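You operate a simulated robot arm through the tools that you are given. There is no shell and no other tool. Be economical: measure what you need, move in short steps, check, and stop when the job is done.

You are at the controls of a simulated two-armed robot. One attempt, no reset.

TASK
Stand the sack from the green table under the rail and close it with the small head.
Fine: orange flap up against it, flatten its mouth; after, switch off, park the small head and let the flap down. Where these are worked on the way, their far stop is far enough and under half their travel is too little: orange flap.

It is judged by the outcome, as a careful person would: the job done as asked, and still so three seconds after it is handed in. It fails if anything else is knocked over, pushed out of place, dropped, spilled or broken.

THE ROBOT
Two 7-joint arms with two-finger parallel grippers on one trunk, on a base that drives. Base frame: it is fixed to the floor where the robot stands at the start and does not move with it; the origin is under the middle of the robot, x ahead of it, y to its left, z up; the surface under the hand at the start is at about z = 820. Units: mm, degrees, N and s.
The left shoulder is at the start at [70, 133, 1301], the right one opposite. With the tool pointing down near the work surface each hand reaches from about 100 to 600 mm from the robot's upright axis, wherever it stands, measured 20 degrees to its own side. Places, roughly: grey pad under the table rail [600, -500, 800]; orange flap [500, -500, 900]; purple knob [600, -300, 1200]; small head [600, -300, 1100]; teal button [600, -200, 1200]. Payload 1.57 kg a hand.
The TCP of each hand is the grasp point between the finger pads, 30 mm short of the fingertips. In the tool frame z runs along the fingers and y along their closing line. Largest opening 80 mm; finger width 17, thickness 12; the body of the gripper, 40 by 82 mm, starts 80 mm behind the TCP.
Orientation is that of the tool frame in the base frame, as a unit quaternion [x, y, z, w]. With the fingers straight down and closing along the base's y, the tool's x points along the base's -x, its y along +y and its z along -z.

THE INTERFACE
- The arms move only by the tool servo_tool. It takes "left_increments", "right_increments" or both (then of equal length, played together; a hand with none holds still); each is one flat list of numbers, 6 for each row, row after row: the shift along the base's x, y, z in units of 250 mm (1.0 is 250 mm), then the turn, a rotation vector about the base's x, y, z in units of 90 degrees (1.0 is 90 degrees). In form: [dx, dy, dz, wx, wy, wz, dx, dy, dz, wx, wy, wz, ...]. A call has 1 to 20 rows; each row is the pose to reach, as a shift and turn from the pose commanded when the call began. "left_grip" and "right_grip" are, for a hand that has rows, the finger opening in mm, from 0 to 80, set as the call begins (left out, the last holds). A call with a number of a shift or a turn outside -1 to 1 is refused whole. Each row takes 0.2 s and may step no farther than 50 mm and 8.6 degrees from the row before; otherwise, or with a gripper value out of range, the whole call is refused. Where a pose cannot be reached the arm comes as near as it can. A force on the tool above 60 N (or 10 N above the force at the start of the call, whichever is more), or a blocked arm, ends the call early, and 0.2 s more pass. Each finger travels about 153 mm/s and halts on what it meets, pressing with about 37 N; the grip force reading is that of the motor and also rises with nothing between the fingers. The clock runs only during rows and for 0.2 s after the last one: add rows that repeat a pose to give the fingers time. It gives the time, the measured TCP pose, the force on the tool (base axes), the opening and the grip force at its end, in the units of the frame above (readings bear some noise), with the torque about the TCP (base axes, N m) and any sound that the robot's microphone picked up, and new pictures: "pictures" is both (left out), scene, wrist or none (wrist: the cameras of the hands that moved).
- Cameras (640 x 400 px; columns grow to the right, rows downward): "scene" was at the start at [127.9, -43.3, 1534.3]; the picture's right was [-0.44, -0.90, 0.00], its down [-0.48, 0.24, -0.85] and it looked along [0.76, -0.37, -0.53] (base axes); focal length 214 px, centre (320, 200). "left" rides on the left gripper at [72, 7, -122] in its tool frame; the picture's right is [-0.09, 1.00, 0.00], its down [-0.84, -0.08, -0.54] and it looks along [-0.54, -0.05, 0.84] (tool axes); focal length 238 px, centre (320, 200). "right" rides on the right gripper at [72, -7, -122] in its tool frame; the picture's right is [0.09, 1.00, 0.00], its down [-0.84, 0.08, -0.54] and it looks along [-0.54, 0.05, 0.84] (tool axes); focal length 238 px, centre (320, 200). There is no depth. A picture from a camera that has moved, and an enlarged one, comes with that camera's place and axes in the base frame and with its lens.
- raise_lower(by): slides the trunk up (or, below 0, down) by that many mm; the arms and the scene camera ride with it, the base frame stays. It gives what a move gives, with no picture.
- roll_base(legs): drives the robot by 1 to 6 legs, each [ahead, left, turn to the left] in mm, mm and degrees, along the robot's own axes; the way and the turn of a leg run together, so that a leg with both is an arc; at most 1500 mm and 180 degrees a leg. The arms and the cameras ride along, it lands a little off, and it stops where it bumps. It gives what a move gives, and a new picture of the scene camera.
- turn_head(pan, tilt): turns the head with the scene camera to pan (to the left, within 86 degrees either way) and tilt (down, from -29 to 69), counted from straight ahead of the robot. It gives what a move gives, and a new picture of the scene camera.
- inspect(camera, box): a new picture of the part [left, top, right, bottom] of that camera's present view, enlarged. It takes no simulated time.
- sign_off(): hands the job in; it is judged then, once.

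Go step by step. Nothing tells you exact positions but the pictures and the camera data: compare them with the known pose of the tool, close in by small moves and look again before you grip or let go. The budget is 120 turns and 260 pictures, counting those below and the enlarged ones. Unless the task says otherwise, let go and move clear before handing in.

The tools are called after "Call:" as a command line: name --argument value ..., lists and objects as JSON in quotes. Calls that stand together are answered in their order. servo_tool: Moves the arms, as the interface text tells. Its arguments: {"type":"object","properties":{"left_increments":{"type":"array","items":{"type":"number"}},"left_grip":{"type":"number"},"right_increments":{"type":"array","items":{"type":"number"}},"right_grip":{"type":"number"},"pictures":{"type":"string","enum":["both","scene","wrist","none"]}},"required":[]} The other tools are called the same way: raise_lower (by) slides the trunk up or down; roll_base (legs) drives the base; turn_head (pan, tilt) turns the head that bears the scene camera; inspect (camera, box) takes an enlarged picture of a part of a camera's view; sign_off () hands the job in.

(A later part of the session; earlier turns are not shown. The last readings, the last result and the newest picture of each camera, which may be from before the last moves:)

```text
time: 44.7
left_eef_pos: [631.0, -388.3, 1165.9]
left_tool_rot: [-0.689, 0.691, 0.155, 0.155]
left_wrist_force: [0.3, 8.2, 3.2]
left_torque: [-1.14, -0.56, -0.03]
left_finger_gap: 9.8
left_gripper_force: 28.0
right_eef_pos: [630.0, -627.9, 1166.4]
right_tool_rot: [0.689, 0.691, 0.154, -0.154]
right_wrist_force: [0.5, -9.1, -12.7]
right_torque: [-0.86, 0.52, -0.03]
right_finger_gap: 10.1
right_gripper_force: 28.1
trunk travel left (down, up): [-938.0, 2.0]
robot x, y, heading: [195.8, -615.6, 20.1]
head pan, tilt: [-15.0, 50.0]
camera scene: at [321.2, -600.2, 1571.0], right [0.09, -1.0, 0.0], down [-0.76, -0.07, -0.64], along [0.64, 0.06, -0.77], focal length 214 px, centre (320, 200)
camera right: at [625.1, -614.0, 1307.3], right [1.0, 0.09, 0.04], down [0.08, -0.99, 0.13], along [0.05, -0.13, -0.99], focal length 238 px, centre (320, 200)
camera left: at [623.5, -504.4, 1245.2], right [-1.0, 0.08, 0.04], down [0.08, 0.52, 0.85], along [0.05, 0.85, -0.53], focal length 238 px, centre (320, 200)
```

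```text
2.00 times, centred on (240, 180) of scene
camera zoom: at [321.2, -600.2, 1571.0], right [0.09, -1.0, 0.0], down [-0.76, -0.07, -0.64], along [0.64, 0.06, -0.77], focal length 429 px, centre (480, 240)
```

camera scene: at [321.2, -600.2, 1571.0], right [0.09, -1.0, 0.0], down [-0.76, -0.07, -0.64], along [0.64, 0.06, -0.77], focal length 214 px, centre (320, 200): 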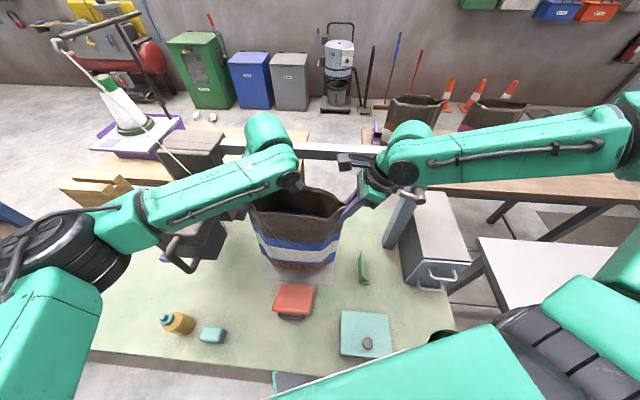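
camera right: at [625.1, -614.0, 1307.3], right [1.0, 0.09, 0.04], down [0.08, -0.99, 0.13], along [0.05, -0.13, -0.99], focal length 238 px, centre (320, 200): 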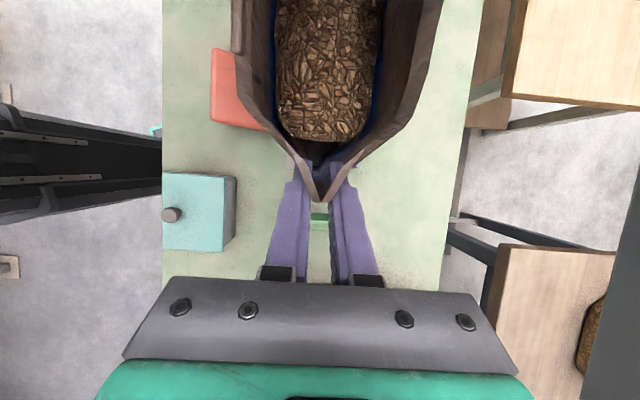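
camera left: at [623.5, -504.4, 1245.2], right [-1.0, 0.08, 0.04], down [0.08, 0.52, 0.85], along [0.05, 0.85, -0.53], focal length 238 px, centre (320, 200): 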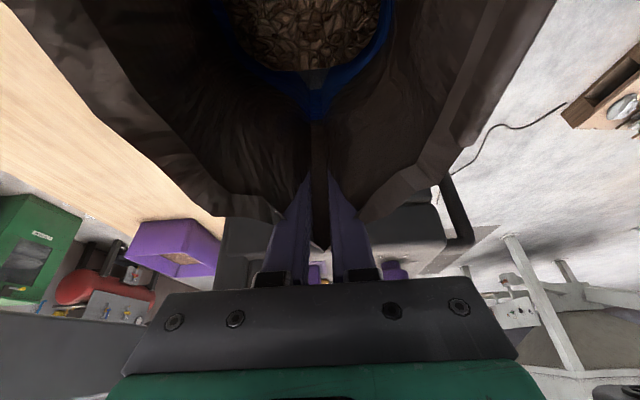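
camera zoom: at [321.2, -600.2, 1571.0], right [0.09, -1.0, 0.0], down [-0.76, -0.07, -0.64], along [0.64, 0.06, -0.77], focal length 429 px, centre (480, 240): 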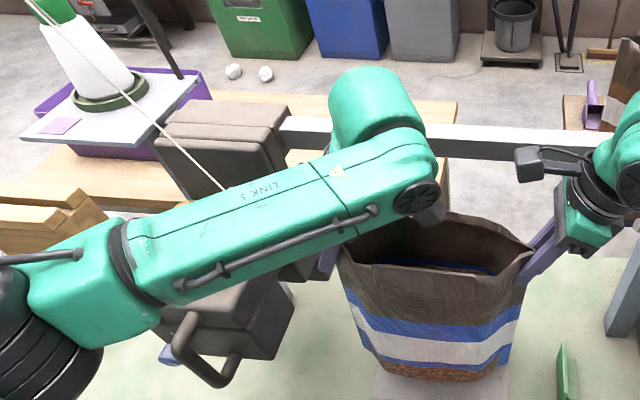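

Call:
roll_base --legs '[[-15, -65, 0]]'

Call:
servo_tool --left_increments '[0, 0.08, 0, 0, 0, 0, 0, 0.16, 0, 0, 0, 0, 0, 0.24, 0, 0, 0, 0, 0, 0.24, 0, 0, 0, 0]' --right_increments '[0, 0.08, 0, 0, 0, 0, 0, 0.16, 0, 0, 0, 0, 0, 0.24, 0, 0, 0, 0, 0, 0.24, 0, 0, 0, 0]' --pictures "scene"

Call:
inspect --camera "scene" --box '[100, 80, 380, 280]'

```text
time: 45.7
left_eef_pos: [635.7, -444.4, 1163.4]
left_tool_rot: [-0.69, 0.691, 0.153, 0.151]
left_wrist_force: [0.5, 16.5, -1.4]
left_torque: [-0.37, -0.69, -0.05]
left_finger_gap: 9.8
left_gripper_force: 27.5
right_eef_pos: [638.0, -682.5, 1168.5]
right_tool_rot: [0.689, 0.693, 0.15, -0.15]
right_wrist_force: [0.6, -14.1, -7.8]
right_torque: [-0.55, 0.72, 0.06]
right_finger_gap: 9.9
right_gripper_force: 28.1
trunk travel left (down, up): [-938.0, 2.0]
robot x, y, heading: [205.9, -687.0, 20.1]
head pan, tilt: [-15.0, 50.0]
camera scene: at [327.7, -651.1, 1570.8], right [0.09, -1.0, 0.01], down [-0.76, -0.08, -0.64], along [0.64, 0.05, -0.77], focal length 214 px, centre (320, 200)
```

scene: 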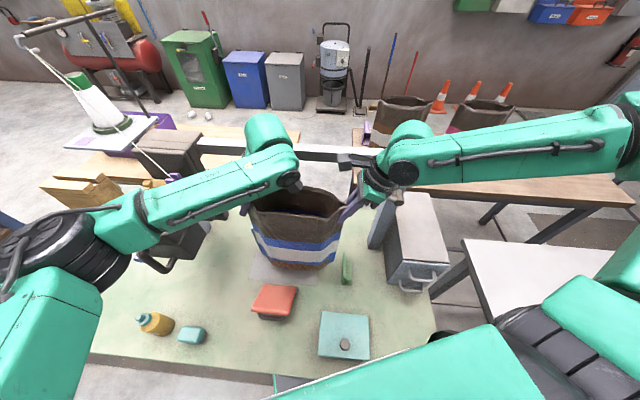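

```text
time: 46.7
left_eef_pos: [638.1, -395.4, 1166.6]
left_tool_rot: [0.69, -0.689, -0.158, -0.155]
left_wrist_force: [0.8, 4.4, -5.9]
left_torque: [-0.47, -0.61, -0.04]
left_finger_gap: 10.1
left_gripper_force: 27.7
right_eef_pos: [638.4, -634.8, 1166.4]
right_tool_rot: [0.689, 0.691, 0.154, -0.155]
right_wrist_force: [-0.3, -4.8, -2.8]
right_torque: [0.74, 0.64, 0.1]
right_finger_gap: 9.7
right_gripper_force: 28.7
trunk travel left (down, up): [-938.0, 2.0]
robot x, y, heading: [203.3, -687.4, 20.1]
head pan, tilt: [-15.0, 50.0]
camera scene: at [329.2, -668.2, 1571.0], right [0.09, -1.0, 0.0], down [-0.76, -0.07, -0.64], along [0.64, 0.06, -0.77], focal length 214 px, centre (320, 200)
```

scene: 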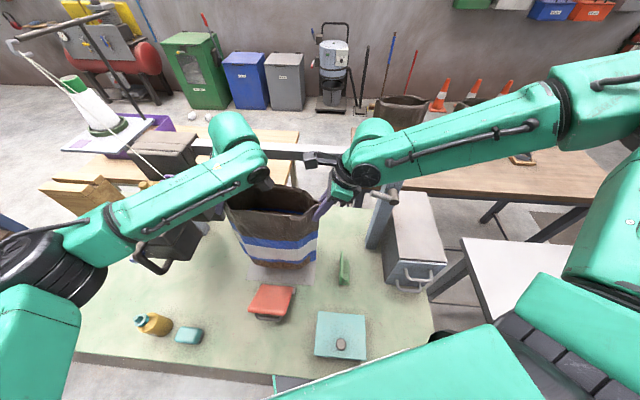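

```text
2.00 times, centred on (240, 180) of scene
camera zoom: at [329.2, -668.2, 1571.0], right [0.09, -1.0, 0.0], down [-0.76, -0.07, -0.64], along [0.64, 0.06, -0.77], focal length 429 px, centre (480, 240)
```

zoom: 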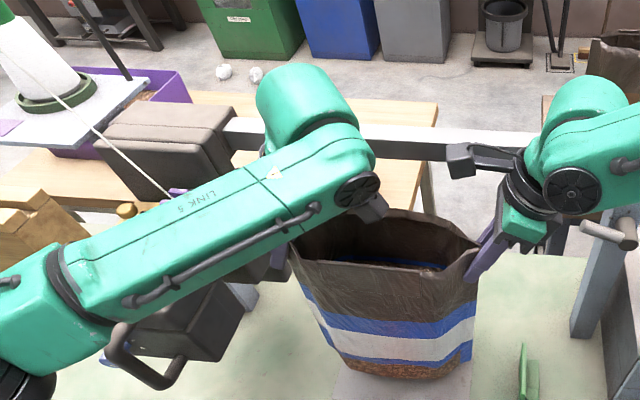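

The forearm is clear of the head's corner and handle now. I recentre slightly and lower.

Call:
servo_tool --left_increments '[-0.03, 0.01, 0, 0, 0, 0, -0.03, 0.02, -0.08, 0, 0, 0, -0.03, 0.03, -0.16, 0, 0, 0, -0.03, 0.03, -0.22, 0, 0, 0]' --right_increments '[-0.03, 0.01, 0, 0, 0, 0, -0.03, 0.02, -0.08, 0, 0, 0, -0.03, 0.03, -0.16, 0, 0, 0, -0.03, 0.03, -0.22, 0, 0, 0]' --pictures "scene"

Call:
inspect --camera "scene" --box '[60, 80, 340, 280]'

```text
time: 47.7
left_eef_pos: [630.6, -386.5, 1111.8]
left_tool_rot: [0.69, -0.69, -0.155, -0.152]
left_wrist_force: [2.3, -4.3, -2.6]
left_torque: [0.68, 0.26, 0.52]
left_finger_gap: 10.0
left_gripper_force: 28.4
right_eef_pos: [632.2, -623.8, 1111.9]
right_tool_rot: [0.687, 0.693, 0.153, -0.155]
right_wrist_force: [-2.1, 5.1, -5.4]
right_torque: [-0.95, -0.27, -0.15]
right_finger_gap: 9.7
right_gripper_force: 27.9
trunk travel left (down, up): [-938.0, 2.0]
robot x, y, heading: [206.7, -686.6, 20.3]
head pan, tilt: [-15.0, 50.0]
camera scene: at [329.0, -663.1, 1571.0], right [0.09, -1.0, 0.0], down [-0.76, -0.07, -0.64], along [0.64, 0.06, -0.77], focal length 214 px, centre (320, 200)
```

scene: 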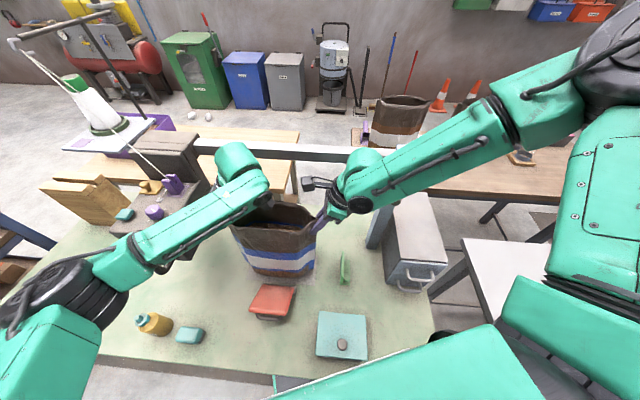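

```text
2.00 times, centred on (200, 180) of scene
camera zoom: at [329.0, -663.1, 1571.0], right [0.09, -1.0, 0.0], down [-0.76, -0.07, -0.64], along [0.64, 0.06, -0.77], focal length 429 px, centre (560, 240)
```

zoom: 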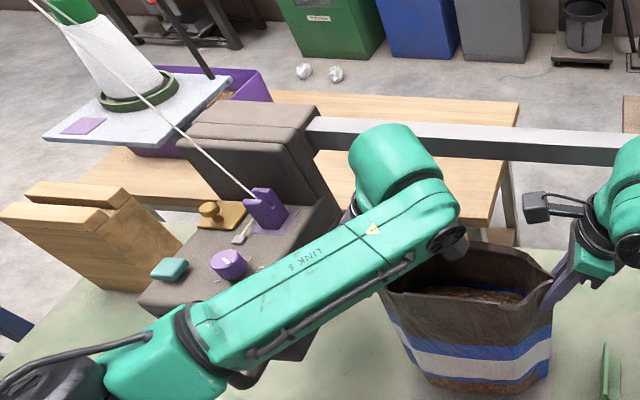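

Call:
servo_tool --left_increments '[0, 0, -0.05, 0, 0, 0, 0, 0, -0.09, 0, 0, 0, 0, 0, -0.12, 0, 0, 0]' --right_increments '[0, 0, -0.05, 0, 0, 0, 0, 0, -0.09, 0, 0, 0, 0, 0, -0.12, 0, 0, 0]' --pictures "both"

Call:
inspect --camera "scene" --box '[200, 180, 360, 310]'

```text
time: 48.5
left_eef_pos: [624.3, -384.5, 1085.3]
left_tool_rot: [0.691, -0.689, -0.152, -0.159]
left_wrist_force: [8.3, -8.2, 14.5]
left_torque: [-0.67, 0.25, 0.71]
left_finger_gap: 10.9
left_gripper_force: 28.6
right_eef_pos: [635.8, -627.4, 1095.2]
right_tool_rot: [0.684, 0.694, 0.159, -0.155]
right_wrist_force: [-6.1, 18.6, 18.7]
right_torque: [0.61, 0.13, 0.64]
right_finger_gap: 10.5
right_gripper_force: 28.6
right hand out of reach, approached as far as the arm can: row 1, 2, 3
trunk travel left (down, up): [-938.0, 2.0]
robot x, y, heading: [204.6, -688.3, 20.0]
head pan, tilt: [-15.0, 50.0]
camera scene: at [318.8, -662.4, 1572.6], right [0.09, -1.0, 0.0], down [-0.76, -0.07, -0.65], along [0.64, 0.06, -0.76], focal length 214 px, centre (320, 200)
camera right: at [629.3, -613.9, 1234.6], right [0.99, 0.09, 0.05], down [0.09, -0.99, 0.13], along [0.06, -0.12, -0.99], focal length 238 px, centre (320, 200)
camera left: at [616.7, -499.2, 1164.9], right [-1.0, 0.08, 0.03], down [0.07, 0.53, 0.85], along [0.05, 0.85, -0.53], focal length 238 px, centre (320, 200)
```

scene: 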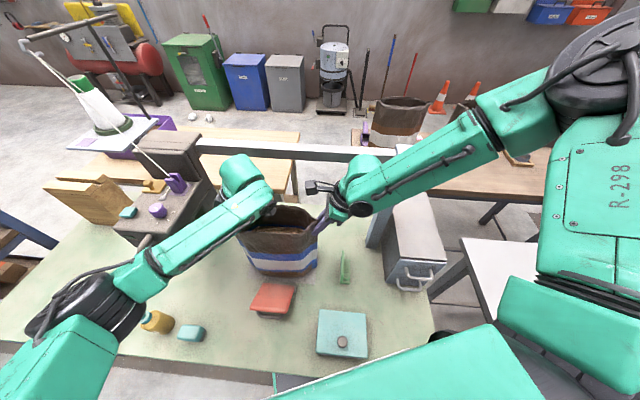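
right: 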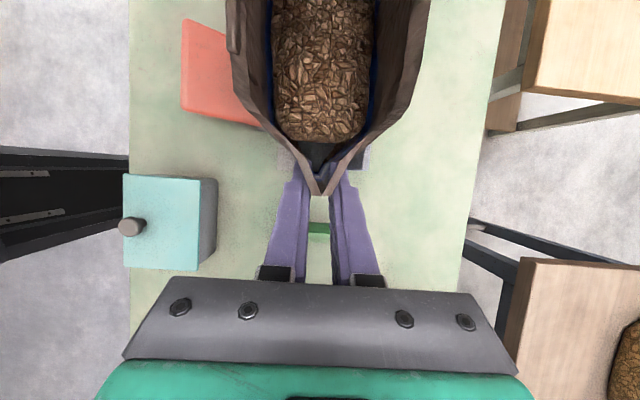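
left: 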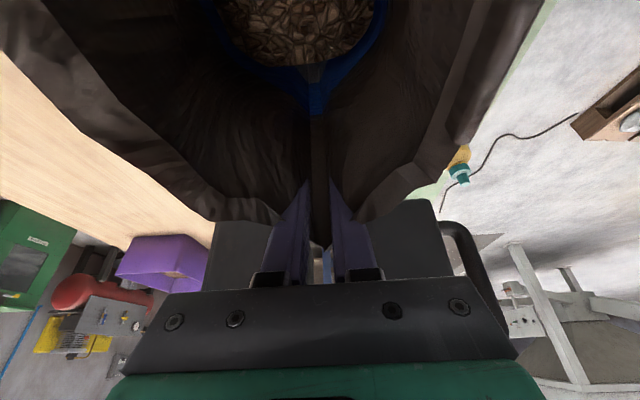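

```text
3.08 times, centred on (280, 245) of scene
camera zoom: at [318.8, -662.4, 1572.6], right [0.09, -1.0, 0.0], down [-0.76, -0.07, -0.65], along [0.64, 0.06, -0.76], focal length 660 px, centre (443, 62)
```

zoom: 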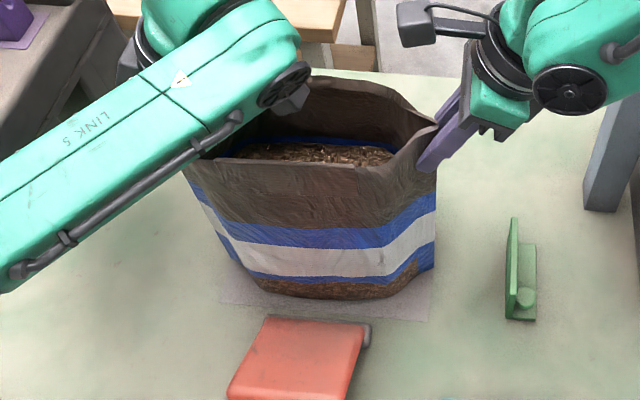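

The left side appears to be down, and the right is near contact. I lower the trunk slightly to seat it.

Call:
raise_lower --by -8

Call:
inspect --camera "scene" --box '[220, 190, 340, 290]'

```text
time: 49.0
left_eef_pos: [625.9, -384.4, 1075.1]
left_tool_rot: [0.692, -0.687, -0.156, -0.157]
left_wrist_force: [7.1, 12.0, 23.4]
left_torque: [-0.78, 0.81, 0.99]
left_finger_gap: 10.9
left_gripper_force: 29.0
right_eef_pos: [637.7, -631.1, 1083.3]
right_tool_rot: [0.688, 0.692, 0.155, -0.153]
right_wrist_force: [-0.8, -1.5, 25.8]
right_torque: [0.42, -0.15, 0.43]
right_finger_gap: 10.2
right_gripper_force: 28.5
trunk travel left (down, up): [-930.0, 10.0]
robot x, y, heading: [203.1, -687.2, 20.3]
head pan, tilt: [-15.0, 50.0]
```

```text
4.00 times, centred on (280, 240) of scene
camera zoom: at [321.1, -663.7, 1563.9], right [0.09, -1.0, 0.0], down [-0.76, -0.07, -0.65], along [0.64, 0.06, -0.76], focal length 858 px, centre (480, 40)
```

zoom: 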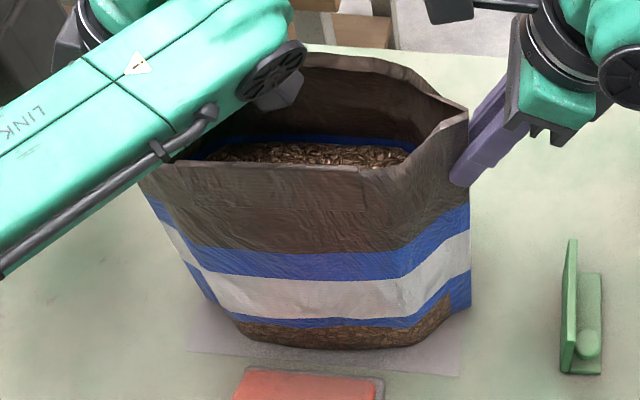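

The sack is seated on the pad. I release both corners and retreat along the tool axes.

Call:
servo_tool --left_increments '[0, 0, 0, 0, 0, 0, 0, 0, 0, 0, 0, 0, 0, 0, 0, 0, 0, 0]' --right_increments '[0, 0, 0, 0, 0, 0, 0, 0, 0, 0, 0, 0, 0, 0, 0, 0, 0, 0]' --left_grip 60 --right_grip 60 --pictures "wrist"

```text
time: 49.9
left_eef_pos: [629.0, -385.1, 1072.5]
left_tool_rot: [-0.69, 0.69, 0.155, 0.153]
left_wrist_force: [0.6, -0.5, 0.5]
left_torque: [0.01, -0.02, 0.0]
left_finger_gap: 60.0
left_gripper_force: 0.1
right_eef_pos: [640.7, -632.2, 1080.6]
right_tool_rot: [0.688, 0.692, 0.153, -0.156]
right_wrist_force: [1.1, 0.8, -0.3]
right_torque: [-0.02, 0.01, 0.05]
right_finger_gap: 60.0
right_gripper_force: 0.0
trunk travel left (down, up): [-930.0, 10.0]
robot x, y, heading: [201.9, -686.7, 20.3]
head pan, tilt: [-15.0, 50.0]
camera right: at [635.5, -617.8, 1220.6], right [1.0, 0.09, 0.04], down [0.08, -0.99, 0.13], along [0.05, -0.13, -0.99], focal length 238 px, centre (320, 200)
camera left: at [622.1, -501.4, 1152.3], right [-1.0, 0.08, 0.04], down [0.08, 0.52, 0.85], along [0.05, 0.85, -0.53], focal length 238 px, centre (320, 200)
```

right: 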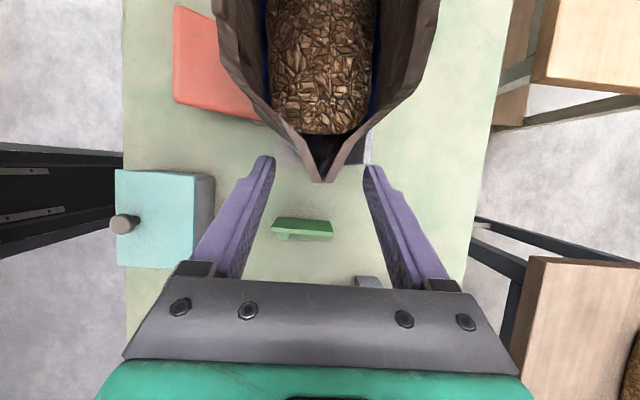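
left: 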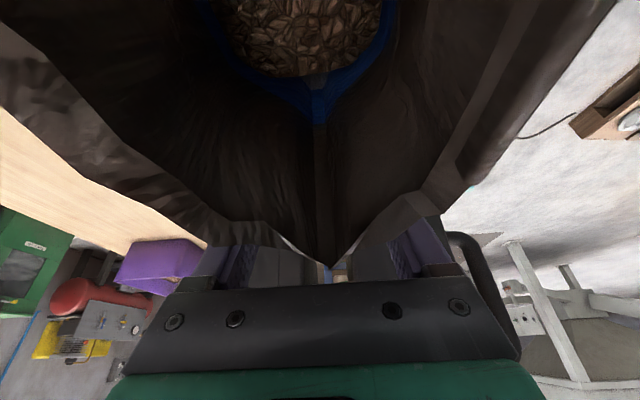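

Call:
servo_tool --left_increments '[0, -0.06, 0.13, 0, 0, 0, 0, -0.12, 0.26, 0, 0, 0, 0, -0.18, 0.39, 0, 0, 0, 0, -0.24, 0.52, 0, 0, 0, 0, -0.3, 0.65, 0, 0, 0]' --right_increments '[0, -0.06, 0.13, 0, 0, 0, 0, -0.12, 0.26, 0, 0, 0, 0, -0.18, 0.39, 0, 0, 0, 0, -0.24, 0.52, 0, 0, 0, 0, -0.3, 0.65, 0, 0, 0]' --pictures "both"

```text
time: 51.0
left_eef_pos: [627.5, -464.0, 1237.0]
left_tool_rot: [-0.69, 0.69, 0.157, 0.155]
left_wrist_force: [-0.3, -0.1, 0.7]
left_torque: [-0.02, 0.01, 0.01]
left_finger_gap: 60.2
left_gripper_force: 0.0
right_eef_pos: [638.4, -708.2, 1245.1]
right_tool_rot: [0.687, 0.692, 0.155, -0.157]
right_wrist_force: [-0.3, 0.3, -0.2]
right_torque: [-0.01, -0.01, 0.03]
right_finger_gap: 59.6
right_gripper_force: 0.1
trunk travel left (down, up): [-930.0, 10.0]
robot x, y, heading: [205.7, -684.9, 20.2]
head pan, tilt: [-15.0, 50.0]
camera scene: at [325.6, -668.2, 1563.3], right [0.09, -1.0, 0.0], down [-0.76, -0.07, -0.64], along [0.64, 0.06, -0.77], focal length 214 px, centre (320, 200)
camera right: at [633.6, -695.1, 1384.6], right [1.0, 0.09, 0.04], down [0.09, -0.99, 0.13], along [0.05, -0.13, -0.99], focal length 238 px, centre (320, 200)
camera left: at [620.8, -579.4, 1316.1], right [-1.0, 0.08, 0.04], down [0.08, 0.52, 0.85], along [0.05, 0.85, -0.53], focal length 238 px, centre (320, 200)
```

scene: 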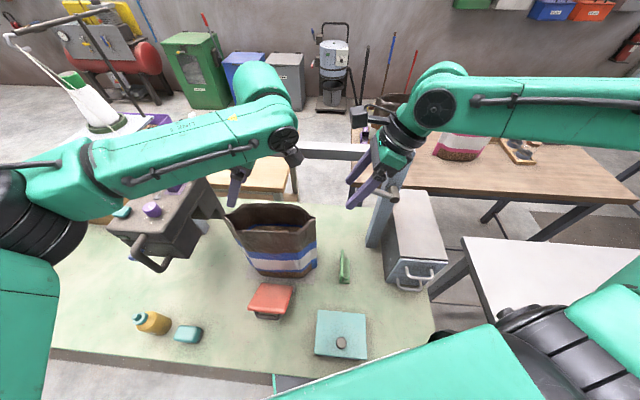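
right: 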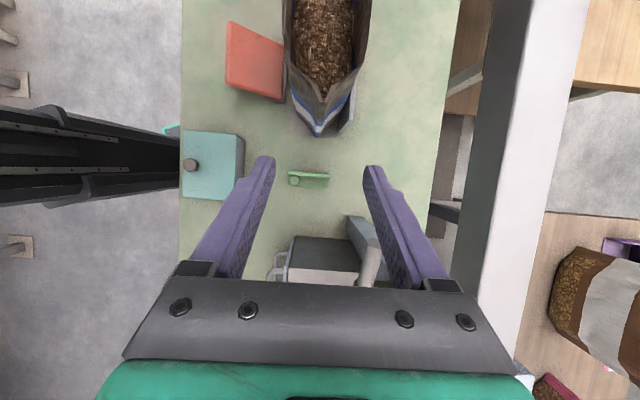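
left: 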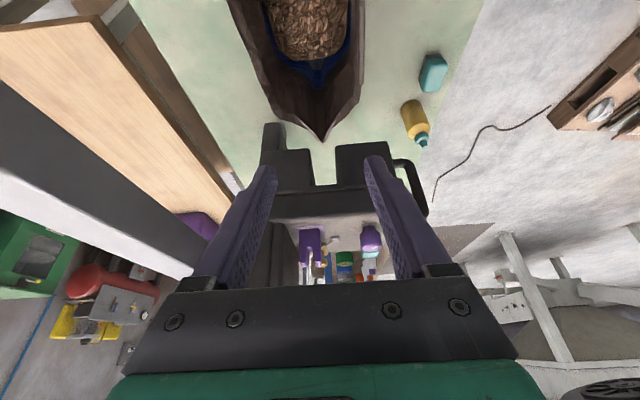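

The sack stands on the pad and its mouth line matches the head's downward slot (x≈628). Now I back the base off, square up, and turn to the flap.

Call:
roll_base --legs '[[-150, 0, 0], [0, 0, -20], [0, 216, 0]]'

Call:
turn_head --pan 0 --tilt 40

```text
time: 54.8
left_eef_pos: [538.7, -459.6, 1236.9]
left_tool_rot: [-0.559, 0.799, 0.128, 0.18]
left_wrist_force: [-0.3, 0.0, 0.5]
left_torque: [0.06, 0.01, 0.0]
left_finger_gap: 60.0
left_gripper_force: 0.1
right_eef_pos: [466.8, -692.6, 1243.9]
right_tool_rot: [0.798, 0.562, 0.179, -0.129]
right_wrist_force: [-0.5, -1.0, 0.8]
right_torque: [0.05, -0.02, 0.0]
right_finger_gap: 60.3
right_gripper_force: 0.1
trunk travel left (down, up): [-930.0, 10.0]
robot x, y, heading: [64.4, -520.2, 0.2]
head pan, tilt: [-15.0, 50.0]
camera scene: at [186.7, -549.6, 1563.0], right [-0.26, -0.97, 0.0], down [-0.74, 0.2, -0.64], along [0.62, -0.16, -0.77], focal length 214 px, centre (320, 200)
```

scene: 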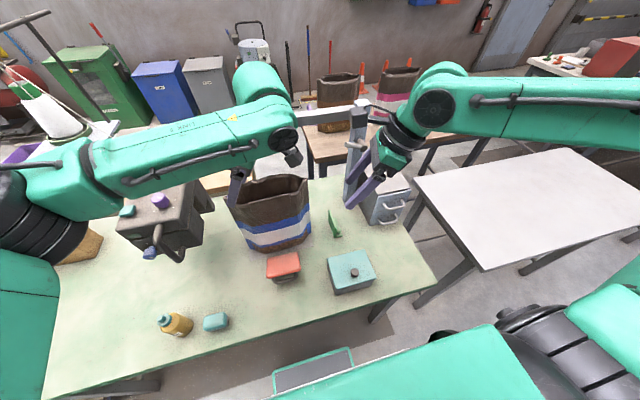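

```text
time: 55.5
left_eef_pos: [539.6, -454.8, 1236.3]
left_tool_rot: [-0.559, 0.8, 0.126, 0.179]
left_wrist_force: [0.4, -0.1, 0.0]
left_torque: [-0.04, 0.0, -0.02]
left_finger_gap: 60.0
left_gripper_force: 0.2
right_eef_pos: [465.5, -690.5, 1243.4]
right_tool_rot: [0.798, 0.562, 0.178, -0.128]
right_wrist_force: [-0.6, -0.7, 0.1]
right_torque: [0.01, -0.01, -0.01]
right_finger_gap: 59.7
right_gripper_force: 0.1
trunk travel left (down, up): [-930.0, 10.0]
robot x, y, heading: [65.2, -514.9, 0.3]
head pan, tilt: [0.0, 40.0]
camera scene: at [197.3, -524.4, 1577.3], right [0.0, -1.0, 0.0], down [-0.64, 0.0, -0.77], along [0.77, 0.0, -0.64], focal length 214 px, centre (320, 200)
```

scene: 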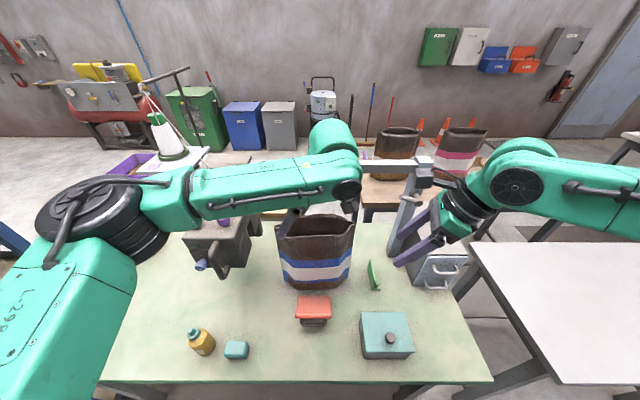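

Both hands are free. I bring the left hand back to neutral and start turning the right hand to point forward-down for the flap.

Call:
servo_tool --left_increments '[-0.084, 0.04, 0.04, -0.017, 0.024, -0.076, -0.168, 0.09, 0.075, -0.034, 0.049, -0.153, -0.252, 0.16, 0.113, -0.052, 0.073, -0.229, -0.336, 0.25, 0.15, -0.069, 0.098, -0.305, -0.42, 0.34, 0.188, -0.086, 0.122, -0.381, -0.504, 0.44, 0.226, -0.103, 0.146, -0.4575, -0.588, 0.54, 0.263, -0.12, 0.171, -0.534, -0.672, 0.64, 0.3, -0.138, 0.195, -0.61, -0.756, 0.73, 0.338, -0.155, 0.22, -0.686, -0.84, 0.82, 0.376, -0.172, 0.244, -0.7625]' --right_increments '[-0.038, 0.036, -0.04, -0.037, -0.026, 0.052, -0.076, 0.072, -0.08, -0.073, -0.052, 0.104, -0.114, 0.108, -0.12, -0.11, -0.078, 0.156, -0.152, 0.144, -0.16, -0.146, -0.104, 0.209, -0.19, 0.18, -0.2, -0.183, -0.13, 0.261, -0.228, 0.216, -0.24, -0.22, -0.156, 0.313, -0.266, 0.252, -0.28, -0.256, -0.182, 0.365, -0.304, 0.288, -0.32, -0.293, -0.208, 0.417, -0.342, 0.324, -0.36, -0.329, -0.234, 0.469, -0.38, 0.36, -0.4, -0.366, -0.26, 0.5215]' --right_grip 0 --pictures "none"

```text
time: 57.8
left_eef_pos: [342.3, -260.1, 1324.4]
left_tool_rot: [-0.001, 1.0, -0.001, -0.009]
left_wrist_force: [-0.3, 0.4, 4.9]
left_torque: [-0.07, -0.1, -0.03]
left_finger_gap: 59.9
left_gripper_force: 0.0
left hand out of reach, approached as far as the arm can: row 10
right_eef_pos: [445.7, -588.1, 1247.5]
right_tool_rot: [0.48, 0.86, 0.107, 0.139]
right_wrist_force: [1.2, 0.6, -0.4]
right_torque: [-0.04, 0.06, 0.01]
right_finger_gap: 0.0
right_gripper_force: 21.6
right hand out of reach, approached as far as the arm can: row 4, 5, 6, 7, 8, 9, 10
trunk travel left (down, up): [-930.0, 10.0]
robot x, y, heading: [61.6, -521.9, 0.3]
head pan, tilt: [0.0, 40.0]
```

Call:
servo_tool --right_increments '[0, 0.03, -0.1, -0.037, -0.026, 0.052, 0, 0.06, -0.2, -0.073, -0.052, 0.104, 0, 0.09, -0.3, -0.11, -0.078, 0.156, 0, 0.12, -0.4, -0.146, -0.104, 0.209, -0.02, 0.15, -0.5, -0.183, -0.13, 0.261, -0.04, 0.18, -0.55, -0.22, -0.156, 0.313, -0.06, 0.21, -0.6, -0.256, -0.182, 0.365, -0.08, 0.24, -0.65, -0.293, -0.208, 0.417, -0.1, 0.27, -0.7, -0.329, -0.234, 0.469, -0.1, 0.3, -0.7, -0.366, -0.26, 0.5215]' --pictures "both"

```text
time: 60.0
left_eef_pos: [339.2, -261.9, 1327.1]
left_tool_rot: [-0.003, 1.0, 0.001, 0.002]
left_wrist_force: [0.7, 0.4, 0.5]
left_torque: [-0.03, -0.03, -0.02]
left_finger_gap: 59.9
left_gripper_force: 0.0
right_eef_pos: [477.3, -591.3, 1117.7]
right_tool_rot: [-0.003, 0.924, 0.002, 0.383]
right_wrist_force: [-0.3, -0.5, 0.1]
right_torque: [0.04, 0.01, -0.02]
right_finger_gap: 0.0
right_gripper_force: 21.1
right hand out of reach, approached as far as the arm can: row 1, 2, 3, 4, 5, 6, 7, 8, 9, 10
trunk travel left (down, up): [-930.0, 10.0]
robot x, y, heading: [67.3, -520.6, 0.3]
head pan, tilt: [0.0, 40.0]
camera scene: at [195.7, -524.0, 1577.5], right [0.0, -1.0, 0.0], down [-0.64, 0.0, -0.77], along [0.77, 0.0, -0.64], focal length 214 px, centre (320, 200)
camera right: at [340.5, -598.8, 1152.6], right [-0.07, 1.0, -0.06], down [0.21, 0.08, 0.98], along [0.98, 0.05, -0.21], focal length 238 px, centre (320, 200)
```

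scene: 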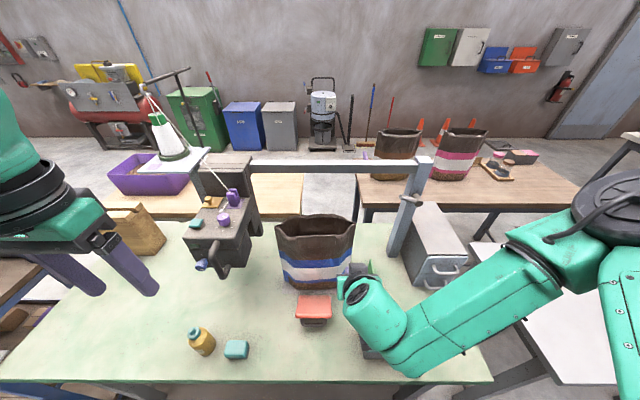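
right: 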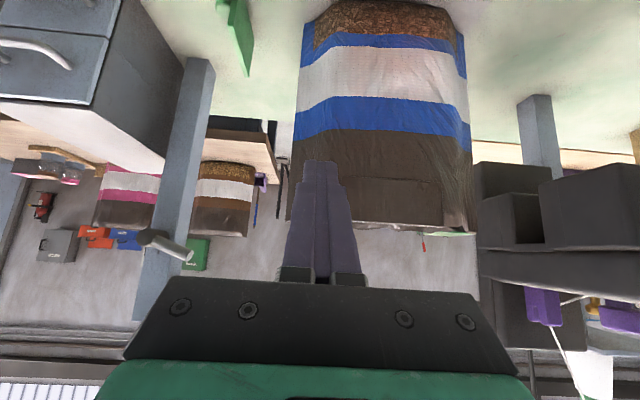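

The right hand now points forward-down at 45°. I back off 120 mm and lower the trunk for a comfortable reach to the flap handle.

Call:
roll_base --legs '[[-120, 0, 0]]'

Call:
raise_lower --by -150

Call:
servo_tool --right_increments '[0, 0.1, -0.05, 0, 0, 0, 0, 0.2, -0.1, 0, 0, 0, 0, 0.3, -0.15, 0, 0, 0, 0, 0.344, -0.15, 0, 0, 0]' --pictures "both"

```text
time: 61.2
left_eef_pos: [224.5, -262.6, 1326.9]
left_tool_rot: [-0.004, 1.0, 0.001, -0.002]
left_wrist_force: [-0.4, -0.7, -0.1]
left_torque: [0.0, 0.03, -0.05]
left_finger_gap: 59.9
left_gripper_force: 0.1
right_eef_pos: [362.9, -593.3, 1117.3]
right_tool_rot: [-0.002, 0.924, 0.001, 0.382]
right_wrist_force: [-0.1, 0.7, -0.2]
right_torque: [0.02, 0.01, -0.01]
right_finger_gap: 0.0
right_gripper_force: 20.9
trunk travel left (down, up): [-930.0, 10.0]
robot x, y, heading: [-56.5, -521.1, 0.3]
head pan, tilt: [0.0, 40.0]
camera scene: at [82.6, -524.6, 1576.8], right [0.0, -1.0, 0.0], down [-0.65, 0.0, -0.76], along [0.76, 0.0, -0.65], focal length 214 px, centre (320, 200)
```

scene: 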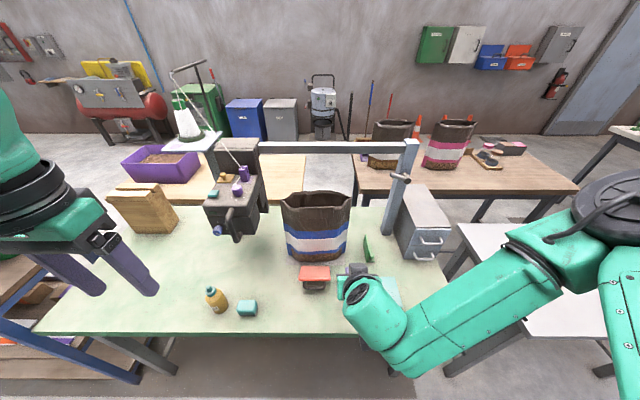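

```text
time: 62.9
left_eef_pos: [219.3, -262.2, 1177.4]
left_tool_rot: [-0.003, 1.0, 0.001, 0.001]
left_wrist_force: [0.2, -0.3, -0.7]
left_torque: [0.03, -0.01, -0.01]
left_finger_gap: 60.2
left_gripper_force: 0.1
right_eef_pos: [358.3, -593.1, 968.3]
right_tool_rot: [-0.001, 0.924, 0.002, 0.382]
right_wrist_force: [-0.2, -0.6, -0.1]
right_torque: [0.01, -0.03, -0.02]
right_finger_gap: 0.0
right_gripper_force: 21.3
trunk travel left (down, up): [-780.0, 160.0]
robot x, y, heading: [-52.5, -518.7, 0.4]
head pan, tilt: [0.0, 40.0]
```

```text
time: 63.9
left_eef_pos: [219.4, -260.9, 1177.4]
left_tool_rot: [-0.003, 1.0, 0.001, 0.001]
left_wrist_force: [0.0, -0.1, 0.0]
left_torque: [-0.02, -0.03, -0.01]
left_finger_gap: 60.1
left_gripper_force: 0.0
right_eef_pos: [360.6, -583.6, 981.1]
right_tool_rot: [0.0, 0.924, 0.0, 0.383]
right_wrist_force: [-0.9, -0.8, -0.3]
right_torque: [-0.03, -0.02, 0.0]
right_finger_gap: 0.1
right_gripper_force: 21.7
right hand out of reach, approached as far as the arm can: row 1, 2, 3, 4
trunk travel left (down, up): [-780.0, 160.0]
robot x, y, heading: [-54.2, -518.1, 0.4]
head pan, tilt: [0.0, 40.0]
camera scene: at [77.3, -524.1, 1427.3], right [0.0, -1.0, 0.0], down [-0.64, 0.0, -0.77], along [0.77, 0.0, -0.64], focal length 214 px, centre (320, 200)
camera right: at [225.3, -589.9, 1015.5], right [-0.07, 1.0, -0.06], down [0.21, 0.08, 0.98], along [0.98, 0.05, -0.21], focal length 238 px, centre (320, 200)
```

scene: 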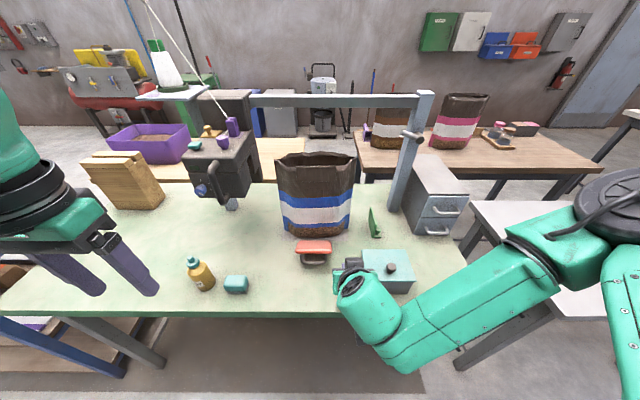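
right: 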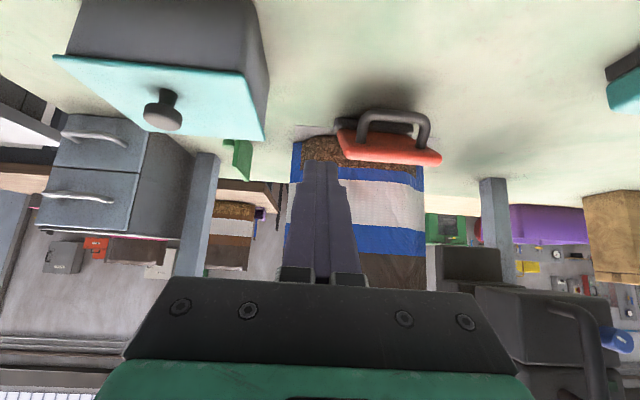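

The right hand can't come further inward in this posture, so I move the base left instead.

Call:
roll_base --legs '[[0, 140, 0]]'

Call:
servo_tool --right_increments '[0, -0.08, -0.1, 0, 0, 0, 0, -0.16, -0.2, 0, 0, 0, 0, -0.24, -0.3, 0, 0, 0, 0, -0.24, -0.3, 0, 0, 0]' --pictures "both"

```text
time: 65.3
left_eef_pos: [218.4, -125.0, 1179.1]
left_tool_rot: [-0.003, 1.0, 0.001, 0.0]
left_wrist_force: [0.7, -0.9, -0.7]
left_torque: [0.0, 0.0, -0.02]
left_finger_gap: 59.9
left_gripper_force: 0.0
right_eef_pos: [359.6, -447.2, 980.4]
right_tool_rot: [-0.001, 0.923, 0.002, 0.384]
right_wrist_force: [0.2, 0.5, -0.5]
right_torque: [0.01, -0.01, 0.02]
right_finger_gap: 0.0
right_gripper_force: 21.4
trunk travel left (down, up): [-780.0, 160.0]
robot x, y, heading: [-57.4, -381.8, 0.3]
head pan, tilt: [0.0, 40.0]
camera scene: at [76.6, -387.6, 1427.3], right [0.0, -1.0, 0.0], down [-0.64, 0.0, -0.77], along [0.77, 0.0, -0.64], focal length 214 px, centre (320, 200)
```

scene: 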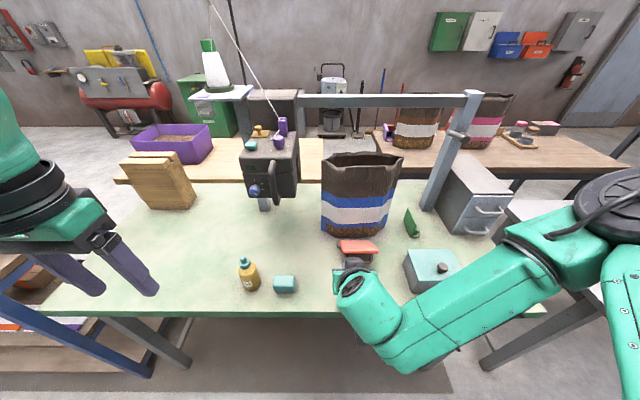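

```text
time: 66.3
left_eef_pos: [218.2, -121.7, 1176.9]
left_tool_rot: [-0.004, 1.0, 0.001, 0.001]
left_wrist_force: [-1.0, 0.3, -0.9]
left_torque: [0.01, -0.02, 0.0]
left_finger_gap: 60.1
left_gripper_force: 0.0
right_eef_pos: [360.8, -506.0, 908.7]
right_tool_rot: [-0.001, 0.924, 0.001, 0.383]
right_wrist_force: [0.7, -0.4, 0.3]
right_torque: [-0.02, 0.0, 0.01]
right_finger_gap: 0.1
right_gripper_force: 21.7
right hand out of reach, approached as far as the arm can: row 3, 4
trunk travel left (down, up): [-780.0, 160.0]
robot x, y, heading: [-55.4, -382.2, 0.4]
head pan, tilt: [0.0, 40.0]
camera scene: at [76.5, -385.3, 1427.3], right [0.0, -1.0, 0.0], down [-0.64, 0.0, -0.77], along [0.77, 0.0, -0.64], focal length 214 px, centre (320, 200)
camera right: at [224.6, -512.4, 942.6], right [-0.07, 1.0, -0.06], down [0.21, 0.08, 0.98], along [0.98, 0.05, -0.21], focal length 238 px, centre (320, 200)
```

scene: 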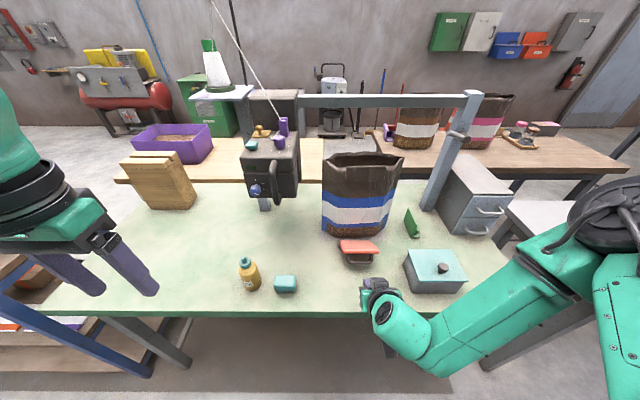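
right: 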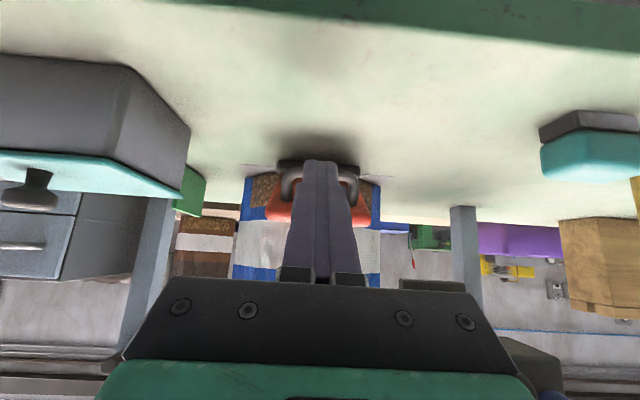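

Call:
inspect --camera "right" --box '[230, 130, 410, 250]'

Call:
inspect --camera "scene" --box '[315, 220, 415, 300]'

```text
3.33 times, centred on (320, 190) of right
camera zoom: at [224.6, -512.4, 942.6], right [-0.07, 1.0, -0.06], down [0.21, 0.08, 0.98], along [0.98, 0.05, -0.21], focal length 794 px, centre (320, 233)
```

zoom: 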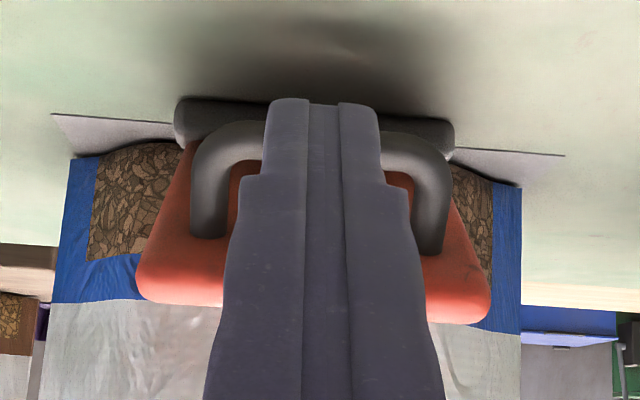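

```text
5.00 times, centred on (365, 260) of scene
camera zoom: at [76.5, -385.3, 1427.3], right [0.0, -1.0, 0.0], down [-0.64, 0.0, -0.77], along [0.77, 0.0, -0.64], focal length 1072 px, centre (95, -100)
```

zoom: 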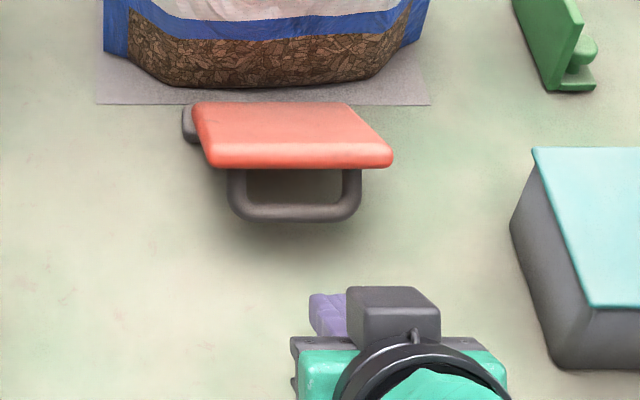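

The flap geometry is now well measured: hinge ≈(560, 830), front edge ≈(456, 913), bar ≈(458, 863). I align with the window between bar and flap and then insert the closed fingers along the flap's underside.

Call:
servo_tool --right_increments '[0.06, 0, 0.05, 0, -0.03, 0, 0.12, 0, 0.09, 0, -0.071, 0, 0.172, 0.004, 0.092, 0, -0.071, 0, 0.172, 0.004, 0.092, 0, -0.071, 0]' --pictures "wrist"

Call:
inspect --camera "scene" --box '[315, 220, 415, 300]'

```text
time: 67.3
left_eef_pos: [218.3, -123.2, 1179.3]
left_tool_rot: [-0.003, 1.0, 0.001, 0.001]
left_wrist_force: [0.2, -0.7, -0.1]
left_torque: [0.04, 0.03, 0.03]
left_finger_gap: 59.9
left_gripper_force: 0.0
right_eef_pos: [402.3, -505.8, 930.4]
right_tool_rot: [-0.001, 0.901, 0.001, 0.433]
right_wrist_force: [-0.3, -0.4, -0.1]
right_torque: [-0.02, -0.03, 0.01]
right_finger_gap: 0.0
right_gripper_force: 21.2
trunk travel left (down, up): [-780.0, 160.0]
robot x, y, heading: [-56.8, -385.8, 0.4]
head pan, tilt: [0.0, 40.0]
camera right: at [264.4, -511.4, 950.2], right [-0.06, 1.0, -0.07], down [0.1, 0.08, 0.99], along [0.99, 0.05, -0.1], focal length 238 px, centre (320, 200)
```

right: 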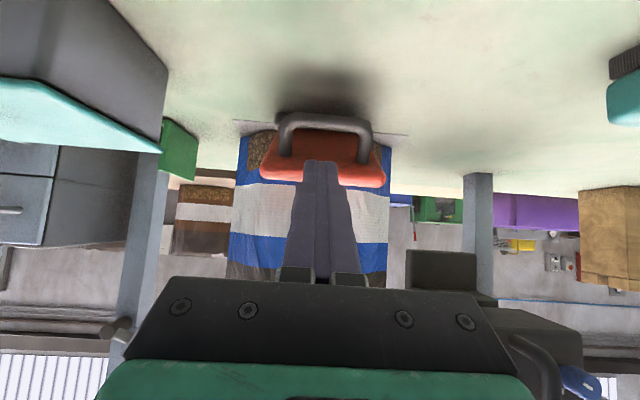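

```text
5.00 times, centred on (365, 260) of scene
camera zoom: at [76.4, -385.2, 1427.3], right [0.0, -1.0, 0.0], down [-0.64, 0.0, -0.77], along [0.77, 0.0, -0.64], focal length 1072 px, centre (95, -100)
```

zoom: 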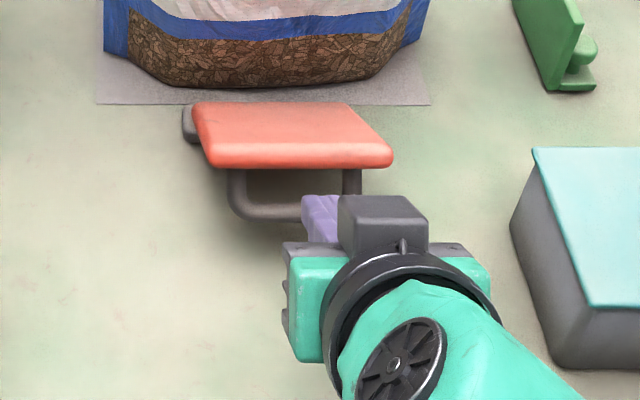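

Call:
servo_tool --right_increments '[0.065, 0.016, -0.0514, 0, 0, 0, 0.13, 0.016, -0.103, 0, 0, 0, 0.195, 0.016, -0.154, 0, 0, 0, 0.259, 0.016, -0.2056, 0, 0, 0]' --pictures "wrist"

Call:
inspect --camera "right" --box '[220, 60, 420, 220]'

```text
time: 68.4
left_eef_pos: [200.3, -123.1, 1182.5]
left_tool_rot: [-0.003, 1.0, 0.002, 0.01]
left_wrist_force: [0.2, -0.1, 1.4]
left_torque: [0.08, -0.02, 0.02]
left_finger_gap: 60.2
left_gripper_force: 0.0
right_eef_pos: [433.4, -514.1, 927.3]
right_tool_rot: [-0.012, 0.898, 0.015, 0.439]
right_wrist_force: [-46.1, 11.1, 34.0]
right_torque: [-0.27, -0.14, 0.39]
right_finger_gap: 0.0
right_gripper_force: 21.4
right hand out of reach, approached as far as the arm can: row 1, 2, 3, 4
trunk travel left (down, up): [-780.0, 160.0]
robot x, y, heading: [-55.6, -379.1, 0.3]
head pan, tilt: [0.0, 40.0]
stopped in row 4 (right hand): the force on the tool passed its limit at 69 N (the readings are from after the stop); the commanded pose is now the measured one
camera right: at [294.5, -526.0, 945.0], right [-0.09, 0.99, -0.05], down [0.09, 0.06, 0.99], along [0.99, 0.09, -0.09], focal length 238 px, centre (320, 200)
```

right: 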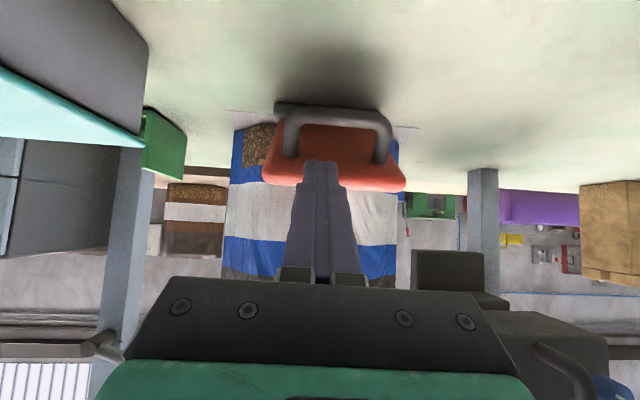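

```text
2.50 times, centred on (320, 140) of right
camera zoom: at [294.5, -526.0, 945.0], right [-0.09, 0.99, -0.05], down [0.09, 0.06, 0.99], along [0.99, 0.09, -0.09], focal length 596 px, centre (320, 350)
```

zoom: 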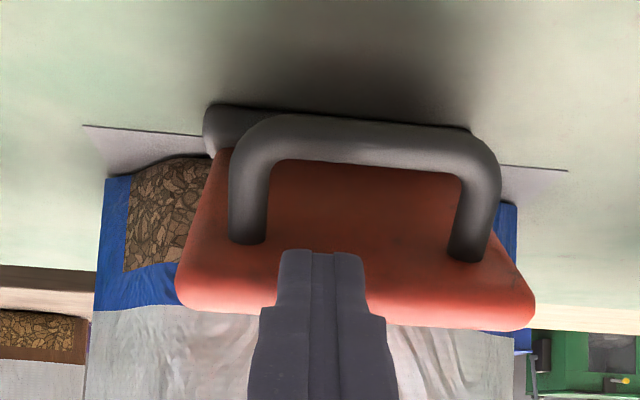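

The arm was at its downward limit and met the flap edge. I back off and lower the trunk for more freedom, then realign.

Call:
servo_tool --right_increments '[-0.08, 0.01, 0.02, 0, 0, 0, -0.15, 0.03, 0.03, 0, 0, 0]' --pictures "none"

Call:
raise_lower --by -110

Call:
servo_tool --right_increments '[0, 0, 0.1, 0, 0, 0, 0, 0, 0.2, 0, 0, 0, 0, 0, 0.3, 0, 0, 0, 0, 0, 0.4, 0, 0, 0, 0, 0, 0.4, 0, 0, 0]' --pictures "wrist"

```text
time: 69.0
left_eef_pos: [216.1, -124.1, 1179.3]
left_tool_rot: [-0.003, 1.0, 0.002, 0.002]
left_wrist_force: [1.0, -0.7, 0.4]
left_torque: [0.02, -0.01, 0.03]
left_finger_gap: 60.0
left_gripper_force: 0.1
right_eef_pos: [411.6, -515.3, 925.2]
right_tool_rot: [-0.005, 0.901, 0.008, 0.433]
right_wrist_force: [0.3, 0.1, 0.3]
right_torque: [0.0, -0.04, 0.01]
right_finger_gap: 0.0
right_gripper_force: 21.3
trunk travel left (down, up): [-780.0, 160.0]
robot x, y, heading: [-54.0, -383.6, 0.2]
head pan, tilt: [0.0, 40.0]
```

```text
time: 70.0
left_eef_pos: [215.8, -122.2, 1092.2]
left_tool_rot: [-0.004, 1.0, 0.0, 0.002]
left_wrist_force: [0.3, -0.2, -0.3]
left_torque: [0.03, -0.01, 0.0]
left_finger_gap: 60.1
left_gripper_force: 0.1
right_eef_pos: [410.5, -512.8, 844.3]
right_tool_rot: [-0.007, 0.899, 0.009, 0.437]
right_wrist_force: [-11.0, -3.2, 10.9]
right_torque: [-0.09, 0.01, -0.07]
right_finger_gap: 0.1
right_gripper_force: 21.4
trunk travel left (down, up): [-696.0, 244.0]
robot x, y, heading: [-57.1, -380.5, 0.3]
head pan, tilt: [0.0, 40.0]
stopped: the force on the tool passed its limit at 78 N (the readings are from after the stop); the commanded pose is now the measured one
```

```text
time: 71.2
left_eef_pos: [219.0, -122.3, 1093.0]
left_tool_rot: [-0.004, 1.0, 0.001, 0.001]
left_wrist_force: [-0.1, -0.2, -0.3]
left_torque: [-0.02, 0.02, 0.0]
left_finger_gap: 60.1
left_gripper_force: 0.0
right_eef_pos: [413.7, -511.8, 945.2]
right_tool_rot: [-0.008, 0.9, 0.009, 0.436]
right_wrist_force: [0.6, 0.0, 0.0]
right_torque: [0.0, 0.03, 0.01]
right_finger_gap: 0.2
right_gripper_force: 21.6
trunk travel left (down, up): [-696.0, 244.0]
robot x, y, heading: [-59.5, -386.5, 0.1]
head pan, tilt: [0.0, 40.0]
camera right: at [274.9, -520.8, 963.1], right [-0.08, 0.99, -0.06], down [0.09, 0.07, 0.99], along [0.99, 0.07, -0.1], focal length 238 px, centre (320, 200)
```

right: 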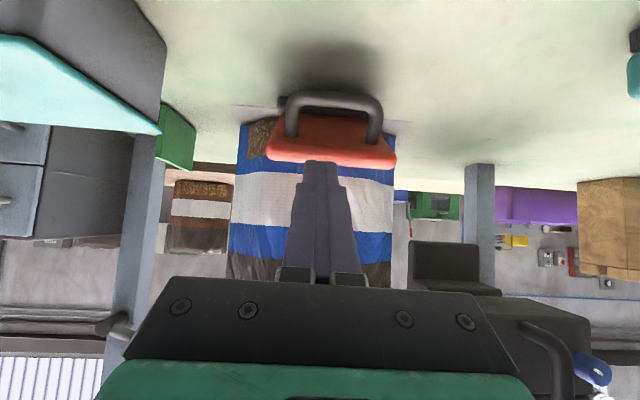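

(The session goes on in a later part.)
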